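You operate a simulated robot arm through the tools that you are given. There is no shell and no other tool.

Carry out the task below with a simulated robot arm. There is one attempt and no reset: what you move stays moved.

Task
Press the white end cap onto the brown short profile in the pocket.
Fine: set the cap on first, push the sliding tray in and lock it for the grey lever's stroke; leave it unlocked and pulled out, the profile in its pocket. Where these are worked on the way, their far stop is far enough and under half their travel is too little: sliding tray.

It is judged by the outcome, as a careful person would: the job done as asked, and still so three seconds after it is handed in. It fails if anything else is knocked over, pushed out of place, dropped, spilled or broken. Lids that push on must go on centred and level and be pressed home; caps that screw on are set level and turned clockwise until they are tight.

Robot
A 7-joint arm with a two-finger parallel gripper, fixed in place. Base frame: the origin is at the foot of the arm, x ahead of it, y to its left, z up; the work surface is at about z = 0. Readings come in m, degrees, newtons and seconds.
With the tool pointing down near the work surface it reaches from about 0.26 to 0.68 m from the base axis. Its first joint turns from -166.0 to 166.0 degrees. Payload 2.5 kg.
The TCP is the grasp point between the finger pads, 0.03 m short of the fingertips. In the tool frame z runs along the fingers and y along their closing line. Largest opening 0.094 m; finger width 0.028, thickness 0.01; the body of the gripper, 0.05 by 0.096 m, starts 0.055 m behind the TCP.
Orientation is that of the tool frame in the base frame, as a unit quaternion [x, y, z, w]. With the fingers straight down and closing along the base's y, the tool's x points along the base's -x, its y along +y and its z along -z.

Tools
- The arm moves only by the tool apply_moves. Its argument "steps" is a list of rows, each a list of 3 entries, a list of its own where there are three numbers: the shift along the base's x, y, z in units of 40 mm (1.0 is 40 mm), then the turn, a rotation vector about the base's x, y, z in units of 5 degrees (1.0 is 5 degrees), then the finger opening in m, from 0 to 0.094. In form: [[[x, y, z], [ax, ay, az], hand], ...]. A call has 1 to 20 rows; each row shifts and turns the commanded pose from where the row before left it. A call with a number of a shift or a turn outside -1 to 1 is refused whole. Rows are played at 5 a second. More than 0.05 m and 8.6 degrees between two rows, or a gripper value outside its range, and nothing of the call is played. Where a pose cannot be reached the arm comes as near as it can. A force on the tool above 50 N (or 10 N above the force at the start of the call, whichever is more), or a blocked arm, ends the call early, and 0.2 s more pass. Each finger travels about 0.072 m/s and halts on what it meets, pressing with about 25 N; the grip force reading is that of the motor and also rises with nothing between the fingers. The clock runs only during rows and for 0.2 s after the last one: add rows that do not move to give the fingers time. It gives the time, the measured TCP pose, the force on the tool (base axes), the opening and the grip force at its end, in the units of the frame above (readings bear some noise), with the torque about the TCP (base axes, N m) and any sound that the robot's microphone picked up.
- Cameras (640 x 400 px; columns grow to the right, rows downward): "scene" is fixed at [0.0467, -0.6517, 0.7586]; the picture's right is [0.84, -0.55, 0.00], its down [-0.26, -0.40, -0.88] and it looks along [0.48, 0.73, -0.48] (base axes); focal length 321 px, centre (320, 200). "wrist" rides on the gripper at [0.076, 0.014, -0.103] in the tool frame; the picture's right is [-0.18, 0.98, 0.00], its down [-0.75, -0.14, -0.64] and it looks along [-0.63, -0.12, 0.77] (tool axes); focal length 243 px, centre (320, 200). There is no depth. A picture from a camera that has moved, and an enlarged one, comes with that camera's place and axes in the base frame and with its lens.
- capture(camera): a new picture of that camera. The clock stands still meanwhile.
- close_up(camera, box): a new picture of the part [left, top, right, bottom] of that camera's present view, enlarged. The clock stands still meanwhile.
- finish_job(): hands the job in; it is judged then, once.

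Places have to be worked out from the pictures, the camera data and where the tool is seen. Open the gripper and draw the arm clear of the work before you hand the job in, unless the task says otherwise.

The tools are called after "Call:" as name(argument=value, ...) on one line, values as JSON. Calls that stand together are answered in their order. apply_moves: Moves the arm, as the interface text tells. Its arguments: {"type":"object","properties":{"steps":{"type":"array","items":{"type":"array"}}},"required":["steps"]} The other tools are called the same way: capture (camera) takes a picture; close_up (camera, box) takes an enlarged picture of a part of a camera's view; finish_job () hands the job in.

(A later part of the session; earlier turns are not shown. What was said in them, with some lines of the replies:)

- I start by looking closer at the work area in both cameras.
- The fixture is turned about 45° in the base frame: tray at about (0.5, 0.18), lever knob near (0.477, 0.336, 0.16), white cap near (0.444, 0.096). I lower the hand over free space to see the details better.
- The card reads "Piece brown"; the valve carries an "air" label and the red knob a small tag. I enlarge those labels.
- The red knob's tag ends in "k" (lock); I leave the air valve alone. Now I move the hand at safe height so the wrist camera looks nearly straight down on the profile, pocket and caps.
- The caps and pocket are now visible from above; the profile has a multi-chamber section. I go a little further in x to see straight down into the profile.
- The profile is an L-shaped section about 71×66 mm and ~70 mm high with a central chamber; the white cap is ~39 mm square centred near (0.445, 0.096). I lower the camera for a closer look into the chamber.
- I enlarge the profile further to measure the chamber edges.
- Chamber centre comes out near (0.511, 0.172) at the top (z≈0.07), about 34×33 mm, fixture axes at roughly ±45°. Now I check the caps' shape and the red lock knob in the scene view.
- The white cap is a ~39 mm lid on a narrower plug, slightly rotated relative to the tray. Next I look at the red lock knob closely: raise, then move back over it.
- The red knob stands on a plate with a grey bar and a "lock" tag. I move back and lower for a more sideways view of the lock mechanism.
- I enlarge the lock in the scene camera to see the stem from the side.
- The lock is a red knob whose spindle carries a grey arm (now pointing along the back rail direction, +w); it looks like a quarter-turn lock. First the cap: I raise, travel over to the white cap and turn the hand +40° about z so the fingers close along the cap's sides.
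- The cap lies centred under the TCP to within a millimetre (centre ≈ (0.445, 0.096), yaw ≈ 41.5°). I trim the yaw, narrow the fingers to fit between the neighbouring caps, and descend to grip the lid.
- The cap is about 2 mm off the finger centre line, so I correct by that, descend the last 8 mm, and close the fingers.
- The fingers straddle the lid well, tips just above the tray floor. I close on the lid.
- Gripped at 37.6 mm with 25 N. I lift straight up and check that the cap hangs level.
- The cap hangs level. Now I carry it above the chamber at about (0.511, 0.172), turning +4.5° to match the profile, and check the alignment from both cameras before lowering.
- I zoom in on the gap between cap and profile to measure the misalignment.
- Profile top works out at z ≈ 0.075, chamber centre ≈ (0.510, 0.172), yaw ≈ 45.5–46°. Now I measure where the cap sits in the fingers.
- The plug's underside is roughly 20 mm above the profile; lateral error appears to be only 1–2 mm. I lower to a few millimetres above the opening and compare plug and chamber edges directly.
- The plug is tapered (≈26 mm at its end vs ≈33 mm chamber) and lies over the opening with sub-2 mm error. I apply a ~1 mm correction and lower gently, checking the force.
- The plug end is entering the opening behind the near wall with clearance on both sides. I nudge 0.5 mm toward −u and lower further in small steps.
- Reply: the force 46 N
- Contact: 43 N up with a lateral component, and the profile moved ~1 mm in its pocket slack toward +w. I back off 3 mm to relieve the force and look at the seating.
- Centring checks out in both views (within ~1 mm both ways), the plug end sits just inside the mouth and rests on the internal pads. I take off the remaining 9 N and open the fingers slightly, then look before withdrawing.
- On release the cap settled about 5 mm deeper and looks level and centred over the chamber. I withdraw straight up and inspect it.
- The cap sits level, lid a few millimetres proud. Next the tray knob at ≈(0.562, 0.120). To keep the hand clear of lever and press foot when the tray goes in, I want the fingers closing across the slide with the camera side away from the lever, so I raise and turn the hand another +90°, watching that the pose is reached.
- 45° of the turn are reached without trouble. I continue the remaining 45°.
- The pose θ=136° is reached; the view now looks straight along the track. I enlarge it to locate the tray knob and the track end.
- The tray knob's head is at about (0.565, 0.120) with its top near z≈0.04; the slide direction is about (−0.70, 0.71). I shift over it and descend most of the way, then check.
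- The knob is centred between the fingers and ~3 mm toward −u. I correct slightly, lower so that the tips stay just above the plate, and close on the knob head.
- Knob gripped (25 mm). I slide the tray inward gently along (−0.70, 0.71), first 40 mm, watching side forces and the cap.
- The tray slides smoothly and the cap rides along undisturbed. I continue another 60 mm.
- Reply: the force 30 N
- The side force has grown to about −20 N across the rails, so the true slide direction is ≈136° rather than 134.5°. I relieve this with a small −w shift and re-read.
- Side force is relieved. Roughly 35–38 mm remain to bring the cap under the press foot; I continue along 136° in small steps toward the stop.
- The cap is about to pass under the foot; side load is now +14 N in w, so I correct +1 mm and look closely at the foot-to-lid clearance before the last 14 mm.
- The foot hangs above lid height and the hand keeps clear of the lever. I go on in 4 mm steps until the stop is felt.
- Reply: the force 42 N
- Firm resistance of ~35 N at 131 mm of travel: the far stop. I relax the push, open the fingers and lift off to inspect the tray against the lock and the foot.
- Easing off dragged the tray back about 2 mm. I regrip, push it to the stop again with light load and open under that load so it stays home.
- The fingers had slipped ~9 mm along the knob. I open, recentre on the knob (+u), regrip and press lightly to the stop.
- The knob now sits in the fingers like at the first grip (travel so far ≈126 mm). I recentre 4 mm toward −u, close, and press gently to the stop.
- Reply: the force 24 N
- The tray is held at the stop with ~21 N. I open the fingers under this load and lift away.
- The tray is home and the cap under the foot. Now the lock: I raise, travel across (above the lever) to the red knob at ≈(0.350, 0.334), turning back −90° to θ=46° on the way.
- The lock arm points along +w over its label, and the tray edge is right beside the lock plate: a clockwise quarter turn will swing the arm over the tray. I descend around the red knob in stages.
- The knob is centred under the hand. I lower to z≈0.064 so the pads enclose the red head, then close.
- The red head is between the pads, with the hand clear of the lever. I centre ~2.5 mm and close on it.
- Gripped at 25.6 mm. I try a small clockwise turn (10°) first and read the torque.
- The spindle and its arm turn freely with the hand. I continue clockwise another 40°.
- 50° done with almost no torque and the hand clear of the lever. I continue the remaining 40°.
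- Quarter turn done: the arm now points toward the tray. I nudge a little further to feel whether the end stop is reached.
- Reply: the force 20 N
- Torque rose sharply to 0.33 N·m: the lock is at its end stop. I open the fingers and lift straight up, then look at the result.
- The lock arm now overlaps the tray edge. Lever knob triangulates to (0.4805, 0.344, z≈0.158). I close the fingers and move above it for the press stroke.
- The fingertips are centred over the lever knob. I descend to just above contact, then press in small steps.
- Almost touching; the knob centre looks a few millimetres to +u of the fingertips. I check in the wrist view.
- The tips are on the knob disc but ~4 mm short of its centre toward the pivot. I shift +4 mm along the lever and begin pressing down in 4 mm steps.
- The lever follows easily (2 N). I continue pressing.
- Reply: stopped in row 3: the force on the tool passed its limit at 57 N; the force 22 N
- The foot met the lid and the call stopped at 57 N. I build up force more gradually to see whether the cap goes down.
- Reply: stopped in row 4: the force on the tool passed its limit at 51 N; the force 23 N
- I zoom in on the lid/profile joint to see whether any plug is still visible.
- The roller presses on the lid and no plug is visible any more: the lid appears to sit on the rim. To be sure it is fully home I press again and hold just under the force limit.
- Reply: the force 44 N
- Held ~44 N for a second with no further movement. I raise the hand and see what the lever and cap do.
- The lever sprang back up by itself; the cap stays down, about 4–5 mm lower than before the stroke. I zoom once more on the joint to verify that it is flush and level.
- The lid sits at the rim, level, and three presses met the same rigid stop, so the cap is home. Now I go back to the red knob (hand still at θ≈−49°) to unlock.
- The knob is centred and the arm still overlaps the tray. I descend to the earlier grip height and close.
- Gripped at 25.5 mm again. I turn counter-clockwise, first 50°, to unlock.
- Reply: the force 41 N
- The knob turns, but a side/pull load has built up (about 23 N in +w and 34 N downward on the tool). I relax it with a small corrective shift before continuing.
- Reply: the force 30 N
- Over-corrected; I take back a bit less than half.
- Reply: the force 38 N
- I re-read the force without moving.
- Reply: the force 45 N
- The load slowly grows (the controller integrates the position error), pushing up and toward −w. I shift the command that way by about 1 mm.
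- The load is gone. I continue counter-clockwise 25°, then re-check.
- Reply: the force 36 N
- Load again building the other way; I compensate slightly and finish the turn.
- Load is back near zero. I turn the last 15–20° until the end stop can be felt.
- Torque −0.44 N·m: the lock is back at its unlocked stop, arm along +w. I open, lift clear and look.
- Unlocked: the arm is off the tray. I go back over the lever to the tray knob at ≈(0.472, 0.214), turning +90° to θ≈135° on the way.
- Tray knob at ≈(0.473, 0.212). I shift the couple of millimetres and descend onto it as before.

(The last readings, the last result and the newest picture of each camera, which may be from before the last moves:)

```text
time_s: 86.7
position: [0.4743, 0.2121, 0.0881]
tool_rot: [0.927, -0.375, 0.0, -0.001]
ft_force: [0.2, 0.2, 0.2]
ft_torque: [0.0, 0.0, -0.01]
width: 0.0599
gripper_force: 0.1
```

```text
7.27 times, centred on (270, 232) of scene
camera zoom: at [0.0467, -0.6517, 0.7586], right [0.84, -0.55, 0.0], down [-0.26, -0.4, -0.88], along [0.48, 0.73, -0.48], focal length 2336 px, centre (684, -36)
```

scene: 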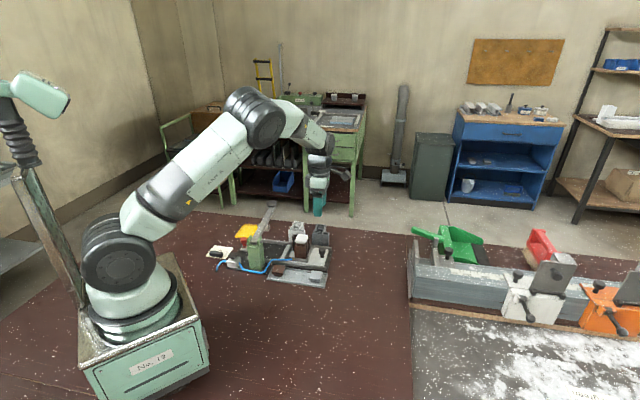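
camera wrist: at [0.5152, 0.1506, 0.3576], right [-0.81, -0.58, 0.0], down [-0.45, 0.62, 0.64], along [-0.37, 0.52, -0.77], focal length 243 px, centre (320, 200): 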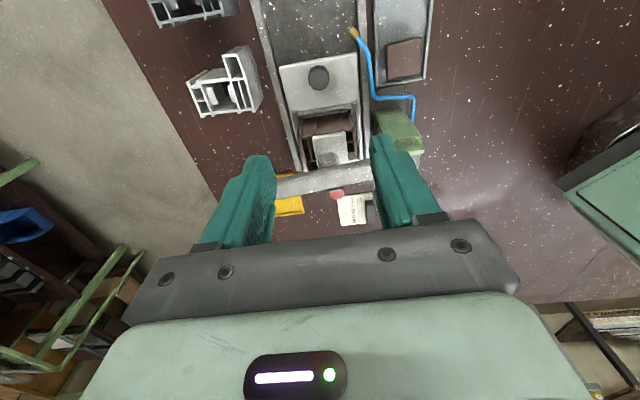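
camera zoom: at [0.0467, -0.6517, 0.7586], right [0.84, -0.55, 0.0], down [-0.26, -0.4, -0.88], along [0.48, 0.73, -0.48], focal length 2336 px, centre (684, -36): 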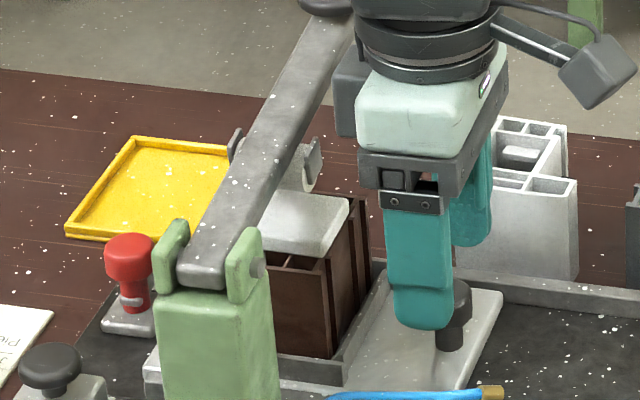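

The knob is ~4 mm toward −u of the hand centre; I correct, lower to z≈0.05 and close on it.

Call:
apply_moves(steps=[[[-0.06, 0.06, -0.4], [0, 0, 0], 0.06], [[0, 0, -0.4], [0, 0, 0], 0.06], [[0, 0, -0.15], [0, 0, 0], 0.06], [[0, 0, 0], [0, 0, 0], 0.06], [[0, 0, 0], [0, 0, 0], 0.022], [[0, 0, 0], [0, 0, 0], 0.022], [[0, 0, 0], [0, 0, 0], 0.022], [[0, 0, 0], [0, 0, 0], 0.022]])

Call:
close_up(camera="wrist", box=[220, 60, 420, 220])

```text
time_s: 88.5
position: [0.4704, 0.2145, 0.051]
tool_rot: [0.927, -0.375, 0.001, -0.002]
ft_force: [9.5, 6.0, -10.7]
ft_torque: [0.06, 0.03, 0.1]
width: 0.0255
gripper_force: 44.8
```

```text
2.50 times, centred on (320, 140) of wrist
camera zoom: at [0.5152, 0.1518, 0.1511], right [-0.82, -0.58, 0.0], down [-0.45, 0.62, 0.64], along [-0.37, 0.53, -0.77], focal length 606 px, centre (320, 350)
```

zoom: 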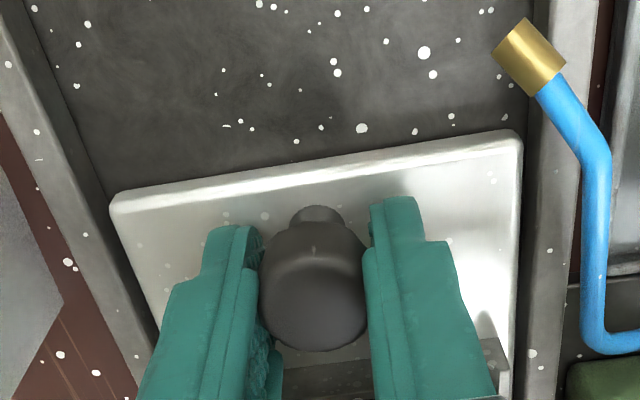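

Gripped at 25.5 mm. I pull the tray outward along (0.71, −0.705), 40 mm first.

Call:
apply_moves(steps=[[[0.07, -0.07, 0], [0, 0, 0], 0.022], [[0.142, -0.141, 0], [0, 0, 0], 0.022], [[0.142, -0.141, 0], [0, 0, 0], 0.022], [[0.142, -0.141, 0], [0, 0, 0], 0.022], [[0.142, -0.141, 0], [0, 0, 0], 0.022], [[0.07, -0.07, 0], [0, 0, 0], 0.022], [[0, 0, 0], [0, 0, 0], 0.022]])

Call:
close_up(camera="scene", box=[240, 205, 320, 265])

```text
time_s: 90.1
position: [0.4985, 0.1867, 0.0512]
tool_rot: [0.927, -0.375, 0.0, -0.001]
ft_force: [9.6, 11.6, -16.8]
ft_torque: [0.55, 0.46, 0.09]
width: 0.0255
gripper_force: 44.9
```

```text
6.67 times, centred on (280, 235) of scene
camera zoom: at [0.0467, -0.6517, 0.7586], right [0.84, -0.55, 0.0], down [-0.26, -0.4, -0.88], along [0.48, 0.73, -0.48], focal length 2142 px, centre (587, -33)
```

zoom: 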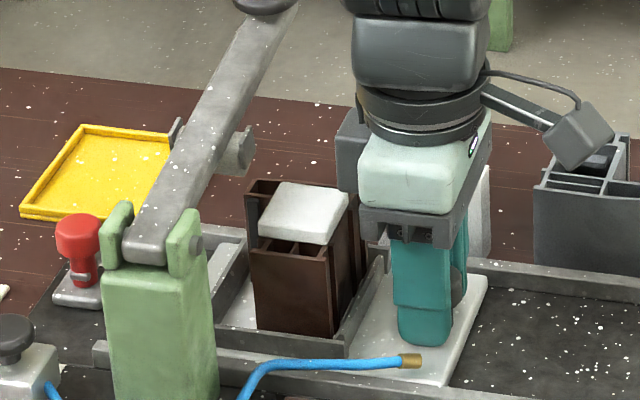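

The tray comes out freely, cap in place. I relieve the small side load and pull on another 50 mm.

Call:
apply_moves(steps=[[[0.012, 0.012, -0.012], [0, 0, 0], 0.022], [[0.07, -0.07, 0], [0, 0, 0], 0.022], [[0.142, -0.141, 0], [0, 0, 0], 0.022], [[0.142, -0.141, 0], [0, 0, 0], 0.022], [[0.142, -0.141, 0], [0, 0, 0], 0.022], [[0.142, -0.141, 0], [0, 0, 0], 0.022], [[0.142, -0.141, 0], [0, 0, 0], 0.022], [[0.07, -0.07, 0], [0, 0, 0], 0.022], [[0, 0, 0], [0, 0, 0], 0.022]])

Call:
close_up(camera="scene", box=[255, 205, 345, 270])

```text
time_s: 92.1
position: [0.5337, 0.1517, 0.0504]
tool_rot: [0.927, -0.374, 0.0, 0.001]
ft_force: [-15.3, -15.8, 3.5]
ft_torque: [-0.25, 0.1, -0.08]
width: 0.0256
gripper_force: 44.7
```

```text
6.15 times, centred on (300, 238) of scene
camera zoom: at [0.0467, -0.6517, 0.7586], right [0.84, -0.55, 0.0], down [-0.26, -0.4, -0.88], along [0.48, 0.73, -0.48], focal length 1977 px, centre (443, -31)
```

zoom: 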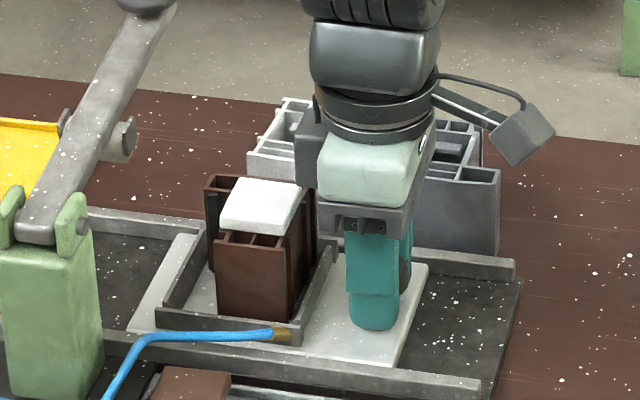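

Only ~38 mm to the original pulled-out position. I relieve the side load and continue with smaller steps at the end, watching for the outer stop.

Call:
apply_moves(steps=[[[-0.018, -0.018, 0], [0, 0, 0], 0.022], [[0.07, -0.07, 0], [0, 0, 0], 0.022], [[0.142, -0.141, 0], [0, 0, 0], 0.022], [[0.142, -0.141, 0], [0, 0, 0], 0.022], [[0.142, -0.141, 0], [0, 0, 0], 0.022], [[0.1, -0.1, 0], [0, 0, 0], 0.022], [[0, 0, 0], [0, 0, 0], 0.022]])

Call:
close_up(camera="scene", box=[270, 205, 360, 275])

```text
time_s: 93.7
position: [0.5563, 0.1289, 0.0489]
tool_rot: [0.927, -0.374, -0.001, -0.001]
ft_force: [-9.1, -7.7, -5.5]
ft_torque: [0.24, 0.37, -0.03]
width: 0.0254
gripper_force: 45.0
```

```text
5.71 times, centred on (315, 240) of scene
camera zoom: at [0.0467, -0.6517, 0.7586], right [0.84, -0.55, 0.0], down [-0.26, -0.4, -0.88], along [0.48, 0.73, -0.48], focal length 1836 px, centre (349, -29)
```

zoom: 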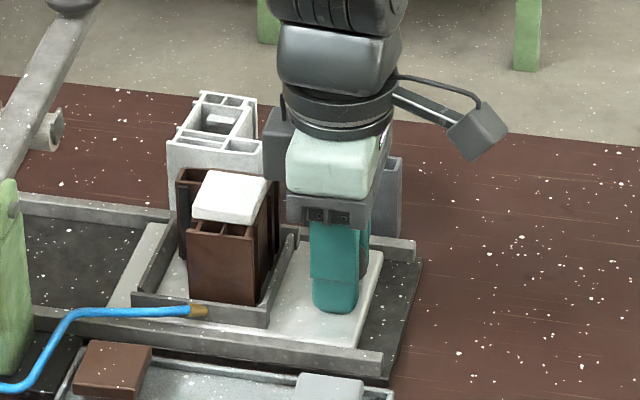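

A few millimetres remain. I ease out in 2 mm steps until the stop is felt.

Call:
apply_moves(steps=[[[0.035, -0.035, 0], [0, 0, 0], 0.022], [[0.035, -0.035, 0], [0, 0, 0], 0.022], [[0.035, -0.035, 0], [0, 0, 0], 0.022], [[0.035, -0.035, 0], [0, 0, 0], 0.022], [[0, 0, 0], [0, 0, 0], 0.022]])

Call:
close_up(camera="scene", box=[270, 205, 360, 275])

```text
time_s: 94.9
position: [0.563, 0.1235, 0.0505]
tool_rot: [0.927, -0.376, 0.0, -0.001]
ft_force: [-5.5, -6.7, -7.5]
ft_torque: [0.26, 0.46, -0.04]
width: 0.0255
gripper_force: 45.0
```

```text
5.71 times, centred on (315, 240) of scene
camera zoom: at [0.0467, -0.6517, 0.7586], right [0.84, -0.55, 0.0], down [-0.26, -0.4, -0.88], along [0.48, 0.73, -0.48], focal length 1836 px, centre (349, -29)
```

zoom: 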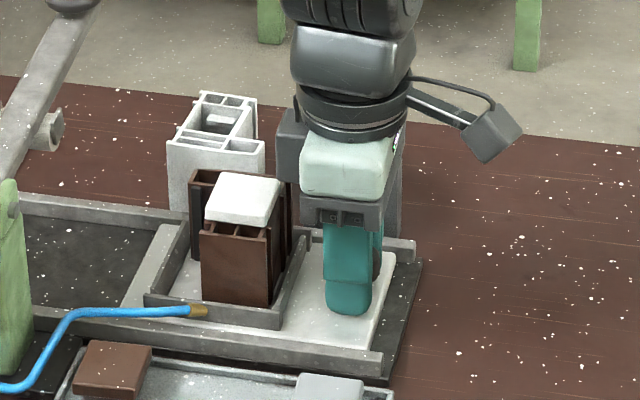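

Comparing with the first pictures the tray is about 3–4 mm short of its original place. I ease out a little further.

Call:
apply_moves(steps=[[[0.035, -0.035, 0], [0, 0, 0], 0.022], [[0.035, -0.035, 0], [0, 0, 0], 0.022], [[0.035, -0.035, 0], [0, 0, 0], 0.022], [[0, 0, 0], [0, 0, 0], 0.022]])

Call:
close_up(camera="scene", box=[270, 215, 345, 290])

```text
time_s: 95.9
position: [0.5636, 0.1225, 0.0503]
tool_rot: [0.927, -0.374, -0.004, 0.0]
ft_force: [-40.2, 6.6, 17.4]
ft_torque: [0.2, 0.46, -0.15]
width: 0.0253
gripper_force: 44.6
```

```text
5.33 times, centred on (308, 252) of scene
camera zoom: at [0.0467, -0.6517, 0.7586], right [0.84, -0.55, 0.0], down [-0.26, -0.4, -0.88], along [0.48, 0.73, -0.48], focal length 1713 px, centre (387, -80)
```

zoom: 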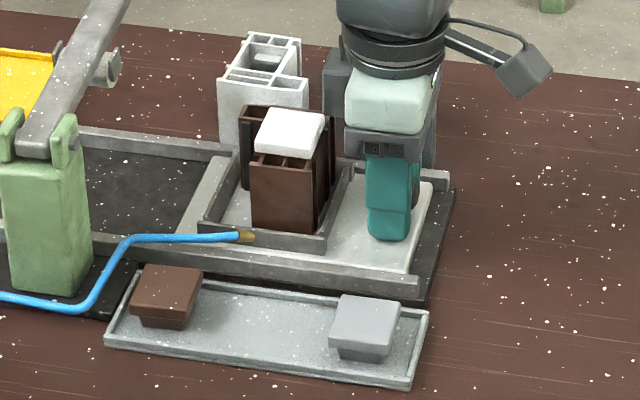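

The outer stop is reached (≈33 N) and the tray matches its original pulled-out position. I open the fingers and lift straight up.

Call:
apply_moves(steps=[[[0, 0, 0], [0, 0, 0], 0.05], [[0, 0, 0], [0, 0, 0], 0.06], [[0, 0, 0], [0, 0, 0], 0.06], [[0, 0, 0.4], [0, 0, 0], 0.06], [[0, 0, 1], [0, 0, 0], 0.06], [[0, 0, 1], [0, 0, 0], 0.06], [[0, 0, 1], [0, 0, 0], 0.06], [[0, 0, 1], [0, 0, 0], 0.06], [[0, 0, 0], [0, 0, 0], 0.06]])

Call:
close_up(camera="scene", box=[270, 215, 345, 290])

Call:
close_up(camera="scene", box=[296, 235, 316, 251])

Call:
capture(camera="wrist")

```text
time_s: 97.9
position: [0.5674, 0.1197, 0.2262]
tool_rot: [0.927, -0.375, 0.001, 0.0]
ft_force: [-0.5, 1.0, -0.2]
ft_torque: [-0.01, -0.01, 0.01]
width: 0.0601
gripper_force: 0.0
```

```text
5.33 times, centred on (308, 252) of scene
camera zoom: at [0.0467, -0.6517, 0.7586], right [0.84, -0.55, 0.0], down [-0.26, -0.4, -0.88], along [0.48, 0.73, -0.48], focal length 1713 px, centre (387, -80)
```

zoom: 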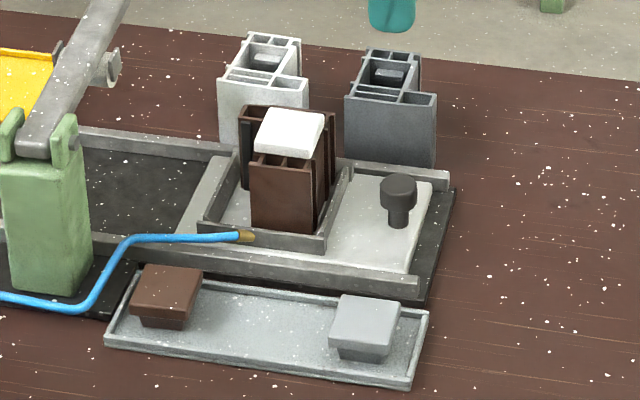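

```text
16.00 times, centred on (306, 243) of scene
camera zoom: at [0.0467, -0.6517, 0.7586], right [0.84, -0.55, 0.0], down [-0.26, -0.4, -0.88], along [0.48, 0.73, -0.48], focal length 5140 px, centre (544, -488)
```

zoom: 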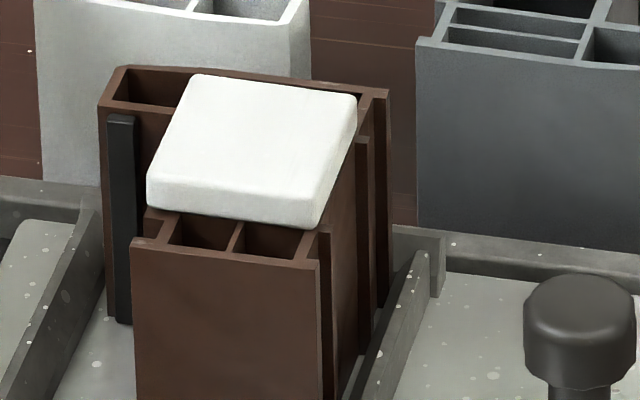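

```text
taken
camera wrist: at [0.6116, 0.0561, 0.327], right [-0.82, -0.58, 0.0], down [-0.44, 0.62, 0.64], along [-0.37, 0.52, -0.77], focal length 243 px, centre (320, 200)
```

wrist: 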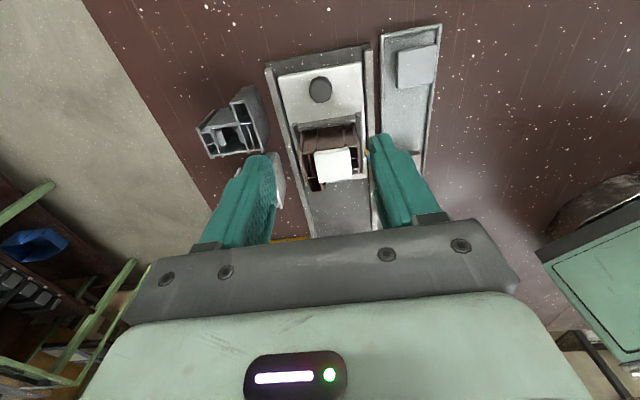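

The tray is out and unlocked. Before handing in I want a low, close view of the lid/rim joint, so I turn back to θ≈46° at height and place the hand in front (−w) of the profile.

Call:
apply_moves(steps=[[[-0.124, 0.028, 0.2], [0, 0, -1], 0.07], [[-0.124, 0.028, 0], [0, 0, -1], 0.07], [[-0.124, 0.028, 0], [0, 0, -1], 0.07], [[-0.124, 0.028, 0], [0, 0, -1], 0.07], [[-0.124, 0.028, 0], [0, 0, -1], 0.07], [[-0.124, 0.028, 0], [0, 0, -1], 0.07], [[-0.124, 0.028, 0], [0, 0, -1], 0.07], [[-0.124, 0.028, 0], [0, 0, -1], 0.07], [[-0.124, 0.028, 0], [0, 0, -1], 0.07], [[-0.124, 0.028, 0], [0, 0, -1], 0.07], [[-0.124, 0.028, 0], [0, 0, -1], 0.07], [[-0.124, 0.028, 0], [0, 0, -1], 0.07], [[-0.124, 0.028, 0], [0, 0, -1], 0.07], [[-0.124, 0.028, 0], [0, 0, -1], 0.07], [[-0.124, 0.028, 0], [0, 0, -1], 0.07], [[-0.124, 0.028, 0], [0, 0, -1], 0.07], [[-0.124, 0.028, 0], [0, 0, -1], 0.07], [[-0.124, 0.028, 0], [0, 0, -1], 0.07], [[0, 0, 0], [0, 0, 0], 0.07]])

Call:
close_up(camera="wrist", box=[240, 60, 400, 190])

```text
time_s: 101.9
position: [0.4761, 0.1401, 0.2362]
tool_rot: [-0.39, 0.921, -0.001, 0.0]
ft_force: [0.8, 0.9, -0.7]
ft_torque: [-0.01, 0.0, -0.02]
width: 0.0701
gripper_force: 0.1
```

```text
3.08 times, centred on (320, 125) of wrist
camera zoom: at [0.4122, 0.0949, 0.3356], right [-0.58, 0.82, 0.0], down [0.63, 0.44, 0.64], along [0.52, 0.37, -0.77], focal length 746 px, centre (320, 431)
```

zoom: 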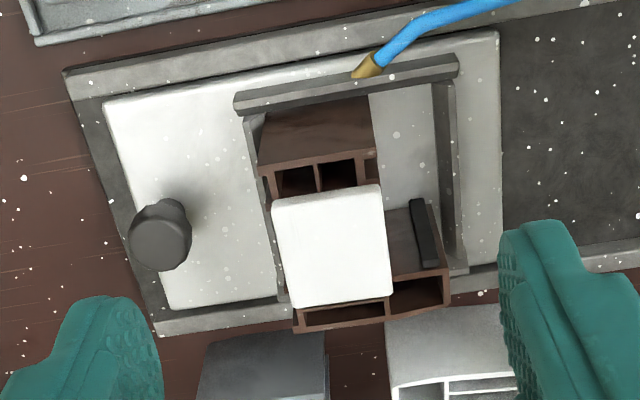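

Cap looks centred from above. Now I tilt the hand about the u axis at height so the camera looks more sideways at the joint.

Call:
apply_moves(steps=[[[-0.1, -0.1, 0], [0.719, -0.695, 0], 0.07], [[-0.1, -0.1, 0], [0.719, -0.695, 0], 0.07], [[-0.1, -0.1, -0.2], [0.719, -0.695, 0], 0.07], [[0, 0, -0.4], [0.719, -0.695, 0], 0.07], [[0, 0, -0.4], [0.719, -0.695, 0], 0.07], [[0, 0, -0.4], [0.719, -0.695, 0], 0.07], [[0, 0, 0], [0, 0, 0], 0.07]])

Call:
capture(camera="wrist")

Call:
capture(camera="scene")

```text
time_s: 103.5
position: [0.4643, 0.1278, 0.1776]
tool_rot: [-0.377, 0.889, 0.101, 0.239]
ft_force: [-0.8, -0.9, 0.7]
ft_torque: [-0.03, -0.02, -0.02]
width: 0.0701
gripper_force: 0.0
```

```text
taken
camera wrist: at [0.3724, 0.0533, 0.2277], right [-0.6, 0.8, 0.09], down [0.33, 0.14, 0.93], along [0.73, 0.59, -0.35], focal length 243 px, centre (320, 200)
```

wrist: 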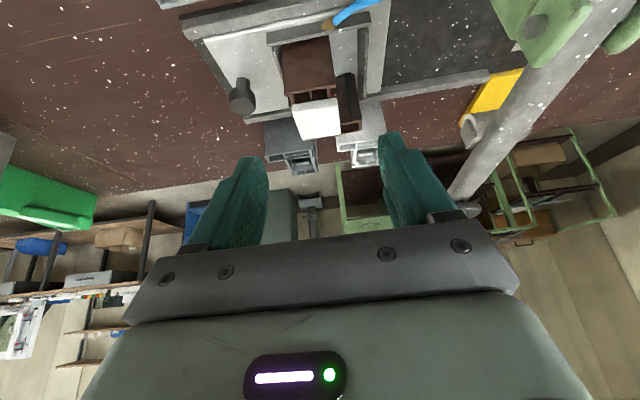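

```text
taken
```

scene: 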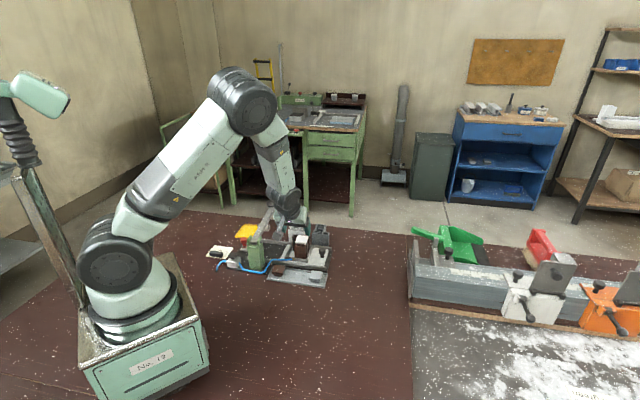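

Good side view at 30° tilt. I zoom on the joint, and lower a few centimetres for an even flatter angle.

Call:
apply_moves(steps=[[[0, 0, -0.5], [0, 0, 0], 0.07], [[0, 0, -0.5], [0, 0, 0], 0.07], [[0, 0, -0.3], [0, 0, 0], 0.07], [[0, 0, 0], [0, 0, 0], 0.07]])

Call:
capture(camera="wrist")

Call:
close_up(camera="wrist", box=[280, 110, 360, 170])

```text
time_s: 104.5
position: [0.4634, 0.1276, 0.1244]
tool_rot: [-0.377, 0.889, 0.1, 0.239]
ft_force: [-0.3, 0.1, -0.3]
ft_torque: [0.01, 0.01, 0.01]
width: 0.07
gripper_force: 0.0
```

```text
taken
camera wrist: at [0.3715, 0.0535, 0.1755], right [-0.6, 0.8, 0.09], down [0.33, 0.14, 0.93], along [0.73, 0.59, -0.35], focal length 243 px, centre (320, 200)
```

wrist: 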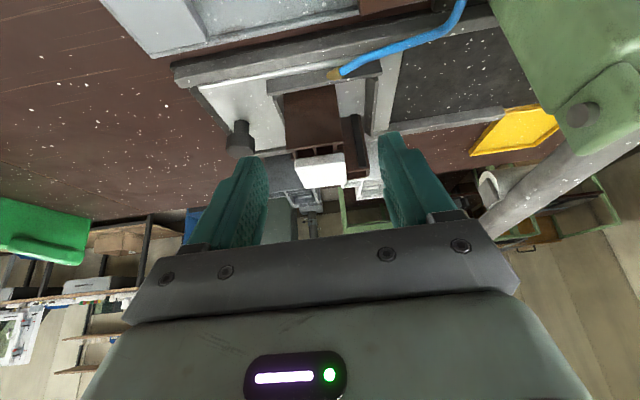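

```text
6.67 times, centred on (320, 140) of wrist
camera zoom: at [0.3715, 0.0535, 0.1755], right [-0.6, 0.8, 0.09], down [0.33, 0.14, 0.93], along [0.73, 0.59, -0.35], focal length 1618 px, centre (320, 600)
```

zoom: 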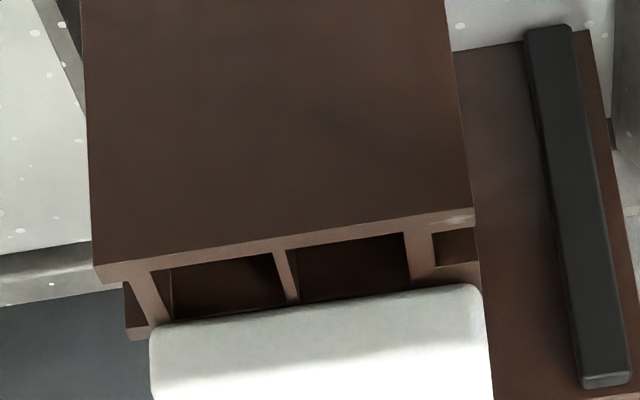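

The lid covers the near wall. I zoom further on this edge to see whether any gap remains.

Call:
close_up(camera="wrist", box=[288, 145, 320, 169])

Call:
close_up(camera="wrist", box=[318, 145, 350, 169])

```text
16.00 times, centred on (304, 157) of wrist
camera zoom: at [0.3715, 0.0535, 0.1755], right [-0.6, 0.8, 0.09], down [0.33, 0.14, 0.93], along [0.73, 0.59, -0.35], focal length 3882 px, centre (576, 888)
```

zoom: 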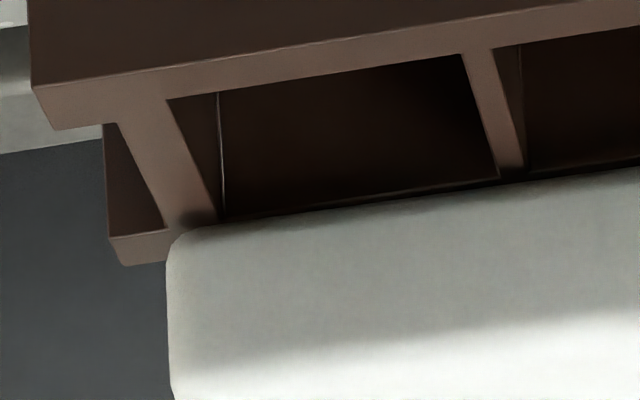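

```text
16.00 times, centred on (334, 157) of wrist
camera zoom: at [0.3715, 0.0535, 0.1755], right [-0.6, 0.8, 0.09], down [0.33, 0.14, 0.93], along [0.73, 0.59, -0.35], focal length 3882 px, centre (96, 888)
```

zoom: 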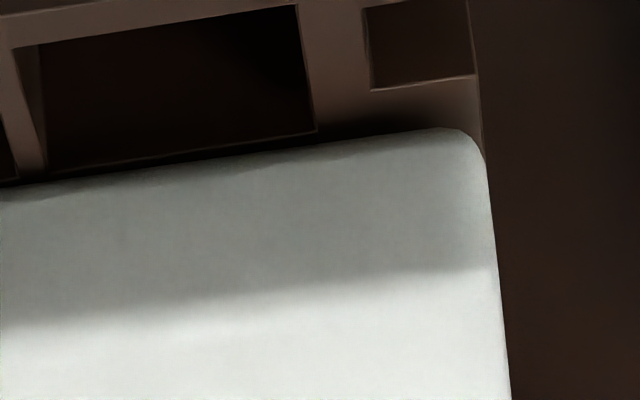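

The lid rests directly on the rim with a thin contact shadow, parallel to the walls and ending flush with both outer walls: centred, level, home. I raise, undo the tilt, and withdraw the arm clear of the work.

Call:
apply_moves(steps=[[[-0.1, -0.1, 0.8], [0, 0, 0], 0.07], [[-0.1, -0.1, 0.9], [0, 0, 0], 0.07], [[0, 0, 1], [-0.719, 0.695, 0], 0.08], [[0, 0, 1], [-0.719, 0.695, 0], 0.09], [[0, 0, 0.8], [-0.719, 0.695, 0], 0.094], [[-0.3, -0.2, 0.5], [-0.719, 0.695, 0], 0.094], [[-0.5, -0.3, 0.5], [-0.719, 0.695, 0], 0.094], [[-0.6, -0.4, 0.3], [-0.719, 0.695, 0], 0.094], [[-0.6, -0.4, 0.2], [0, 0, -1], 0.094], [[-0.6, -0.4, 0.2], [0, 0, -1], 0.094], [[-0.5, -0.2, 0], [0, 0, -1], 0.094], [[0, 0, 0], [0, 0, -1], 0.094], [[0, 0, 0], [0, 0, 0], 0.094]])

Call:
capture(camera="scene")

Call:
close_up(camera="scene", box=[200, 190, 350, 295])

Call:
close_up(camera="scene", box=[290, 225, 325, 253])

```text
time_s: 107.3
position: [0.3325, 0.0432, 0.3742]
tool_rot: [-0.224, 0.975, -0.001, 0.0]
ft_force: [-1.0, 0.0, 0.6]
ft_torque: [0.0, 0.04, 0.01]
width: 0.0942
gripper_force: 0.1
```

```text
taken
```

scene: 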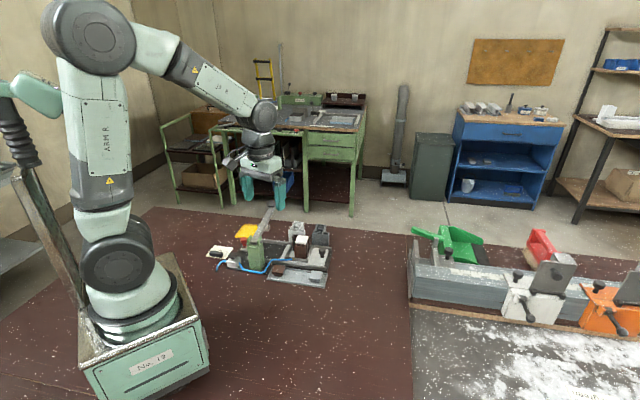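

```text
3.81 times, centred on (275, 242) of scene
camera zoom: at [0.0467, -0.6517, 0.7586], right [0.84, -0.55, 0.0], down [-0.26, -0.4, -0.88], along [0.48, 0.73, -0.48], focal length 1224 px, centre (491, 38)
```

zoom: 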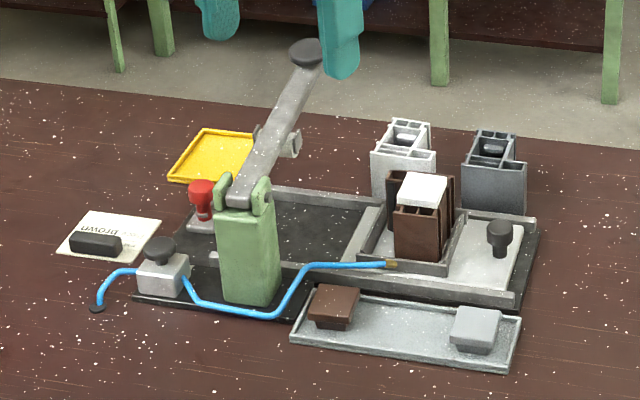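

```text
14.29 times, centred on (308, 239) of scene
camera zoom: at [0.0467, -0.6517, 0.7586], right [0.84, -0.55, 0.0], down [-0.26, -0.4, -0.88], along [0.48, 0.73, -0.48], focal length 4589 px, centre (499, -357)
```

zoom: 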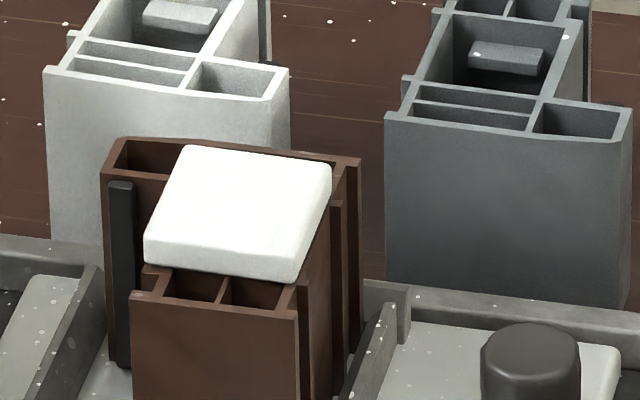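

Final check: the cap has gone down ~5 mm evenly on all corners and sits flush, level and centred. The tray is unlocked and pulled out with the profile in its pocket, nothing else has moved, and the arm is clear with the gripper open, so I hand in.

Call:
finish_job()

```text
The job is handed in.
```

The white cap is pressed onto the brown profile, and I've handed the job in; I haven't seen the judging result.

- **Cap:** it went down about 5 mm evenly at every corner. In the last close-ups it sits centred and level, with no gap visible at the rim. I pressed the lever three times. The first two hit the 50 N force limit (57 and 51 N), and I held the third at about 44 N. Each stopped at the same firm point.
- **Tray:** I pushed it in to its far stop, about 130 mm, and locked it for the press. Then I unlocked it and pulled it back to its outer stop, with the profile still in its pocket.
- **Everything else:** the lever sprang back up by itself. The other caps and profiles, the card and the air valve look unmoved in the final pictures. The gripper is open and the arm is clear of the work.

The profile shifted about 1 mm in its pocket while I was setting the cap on.
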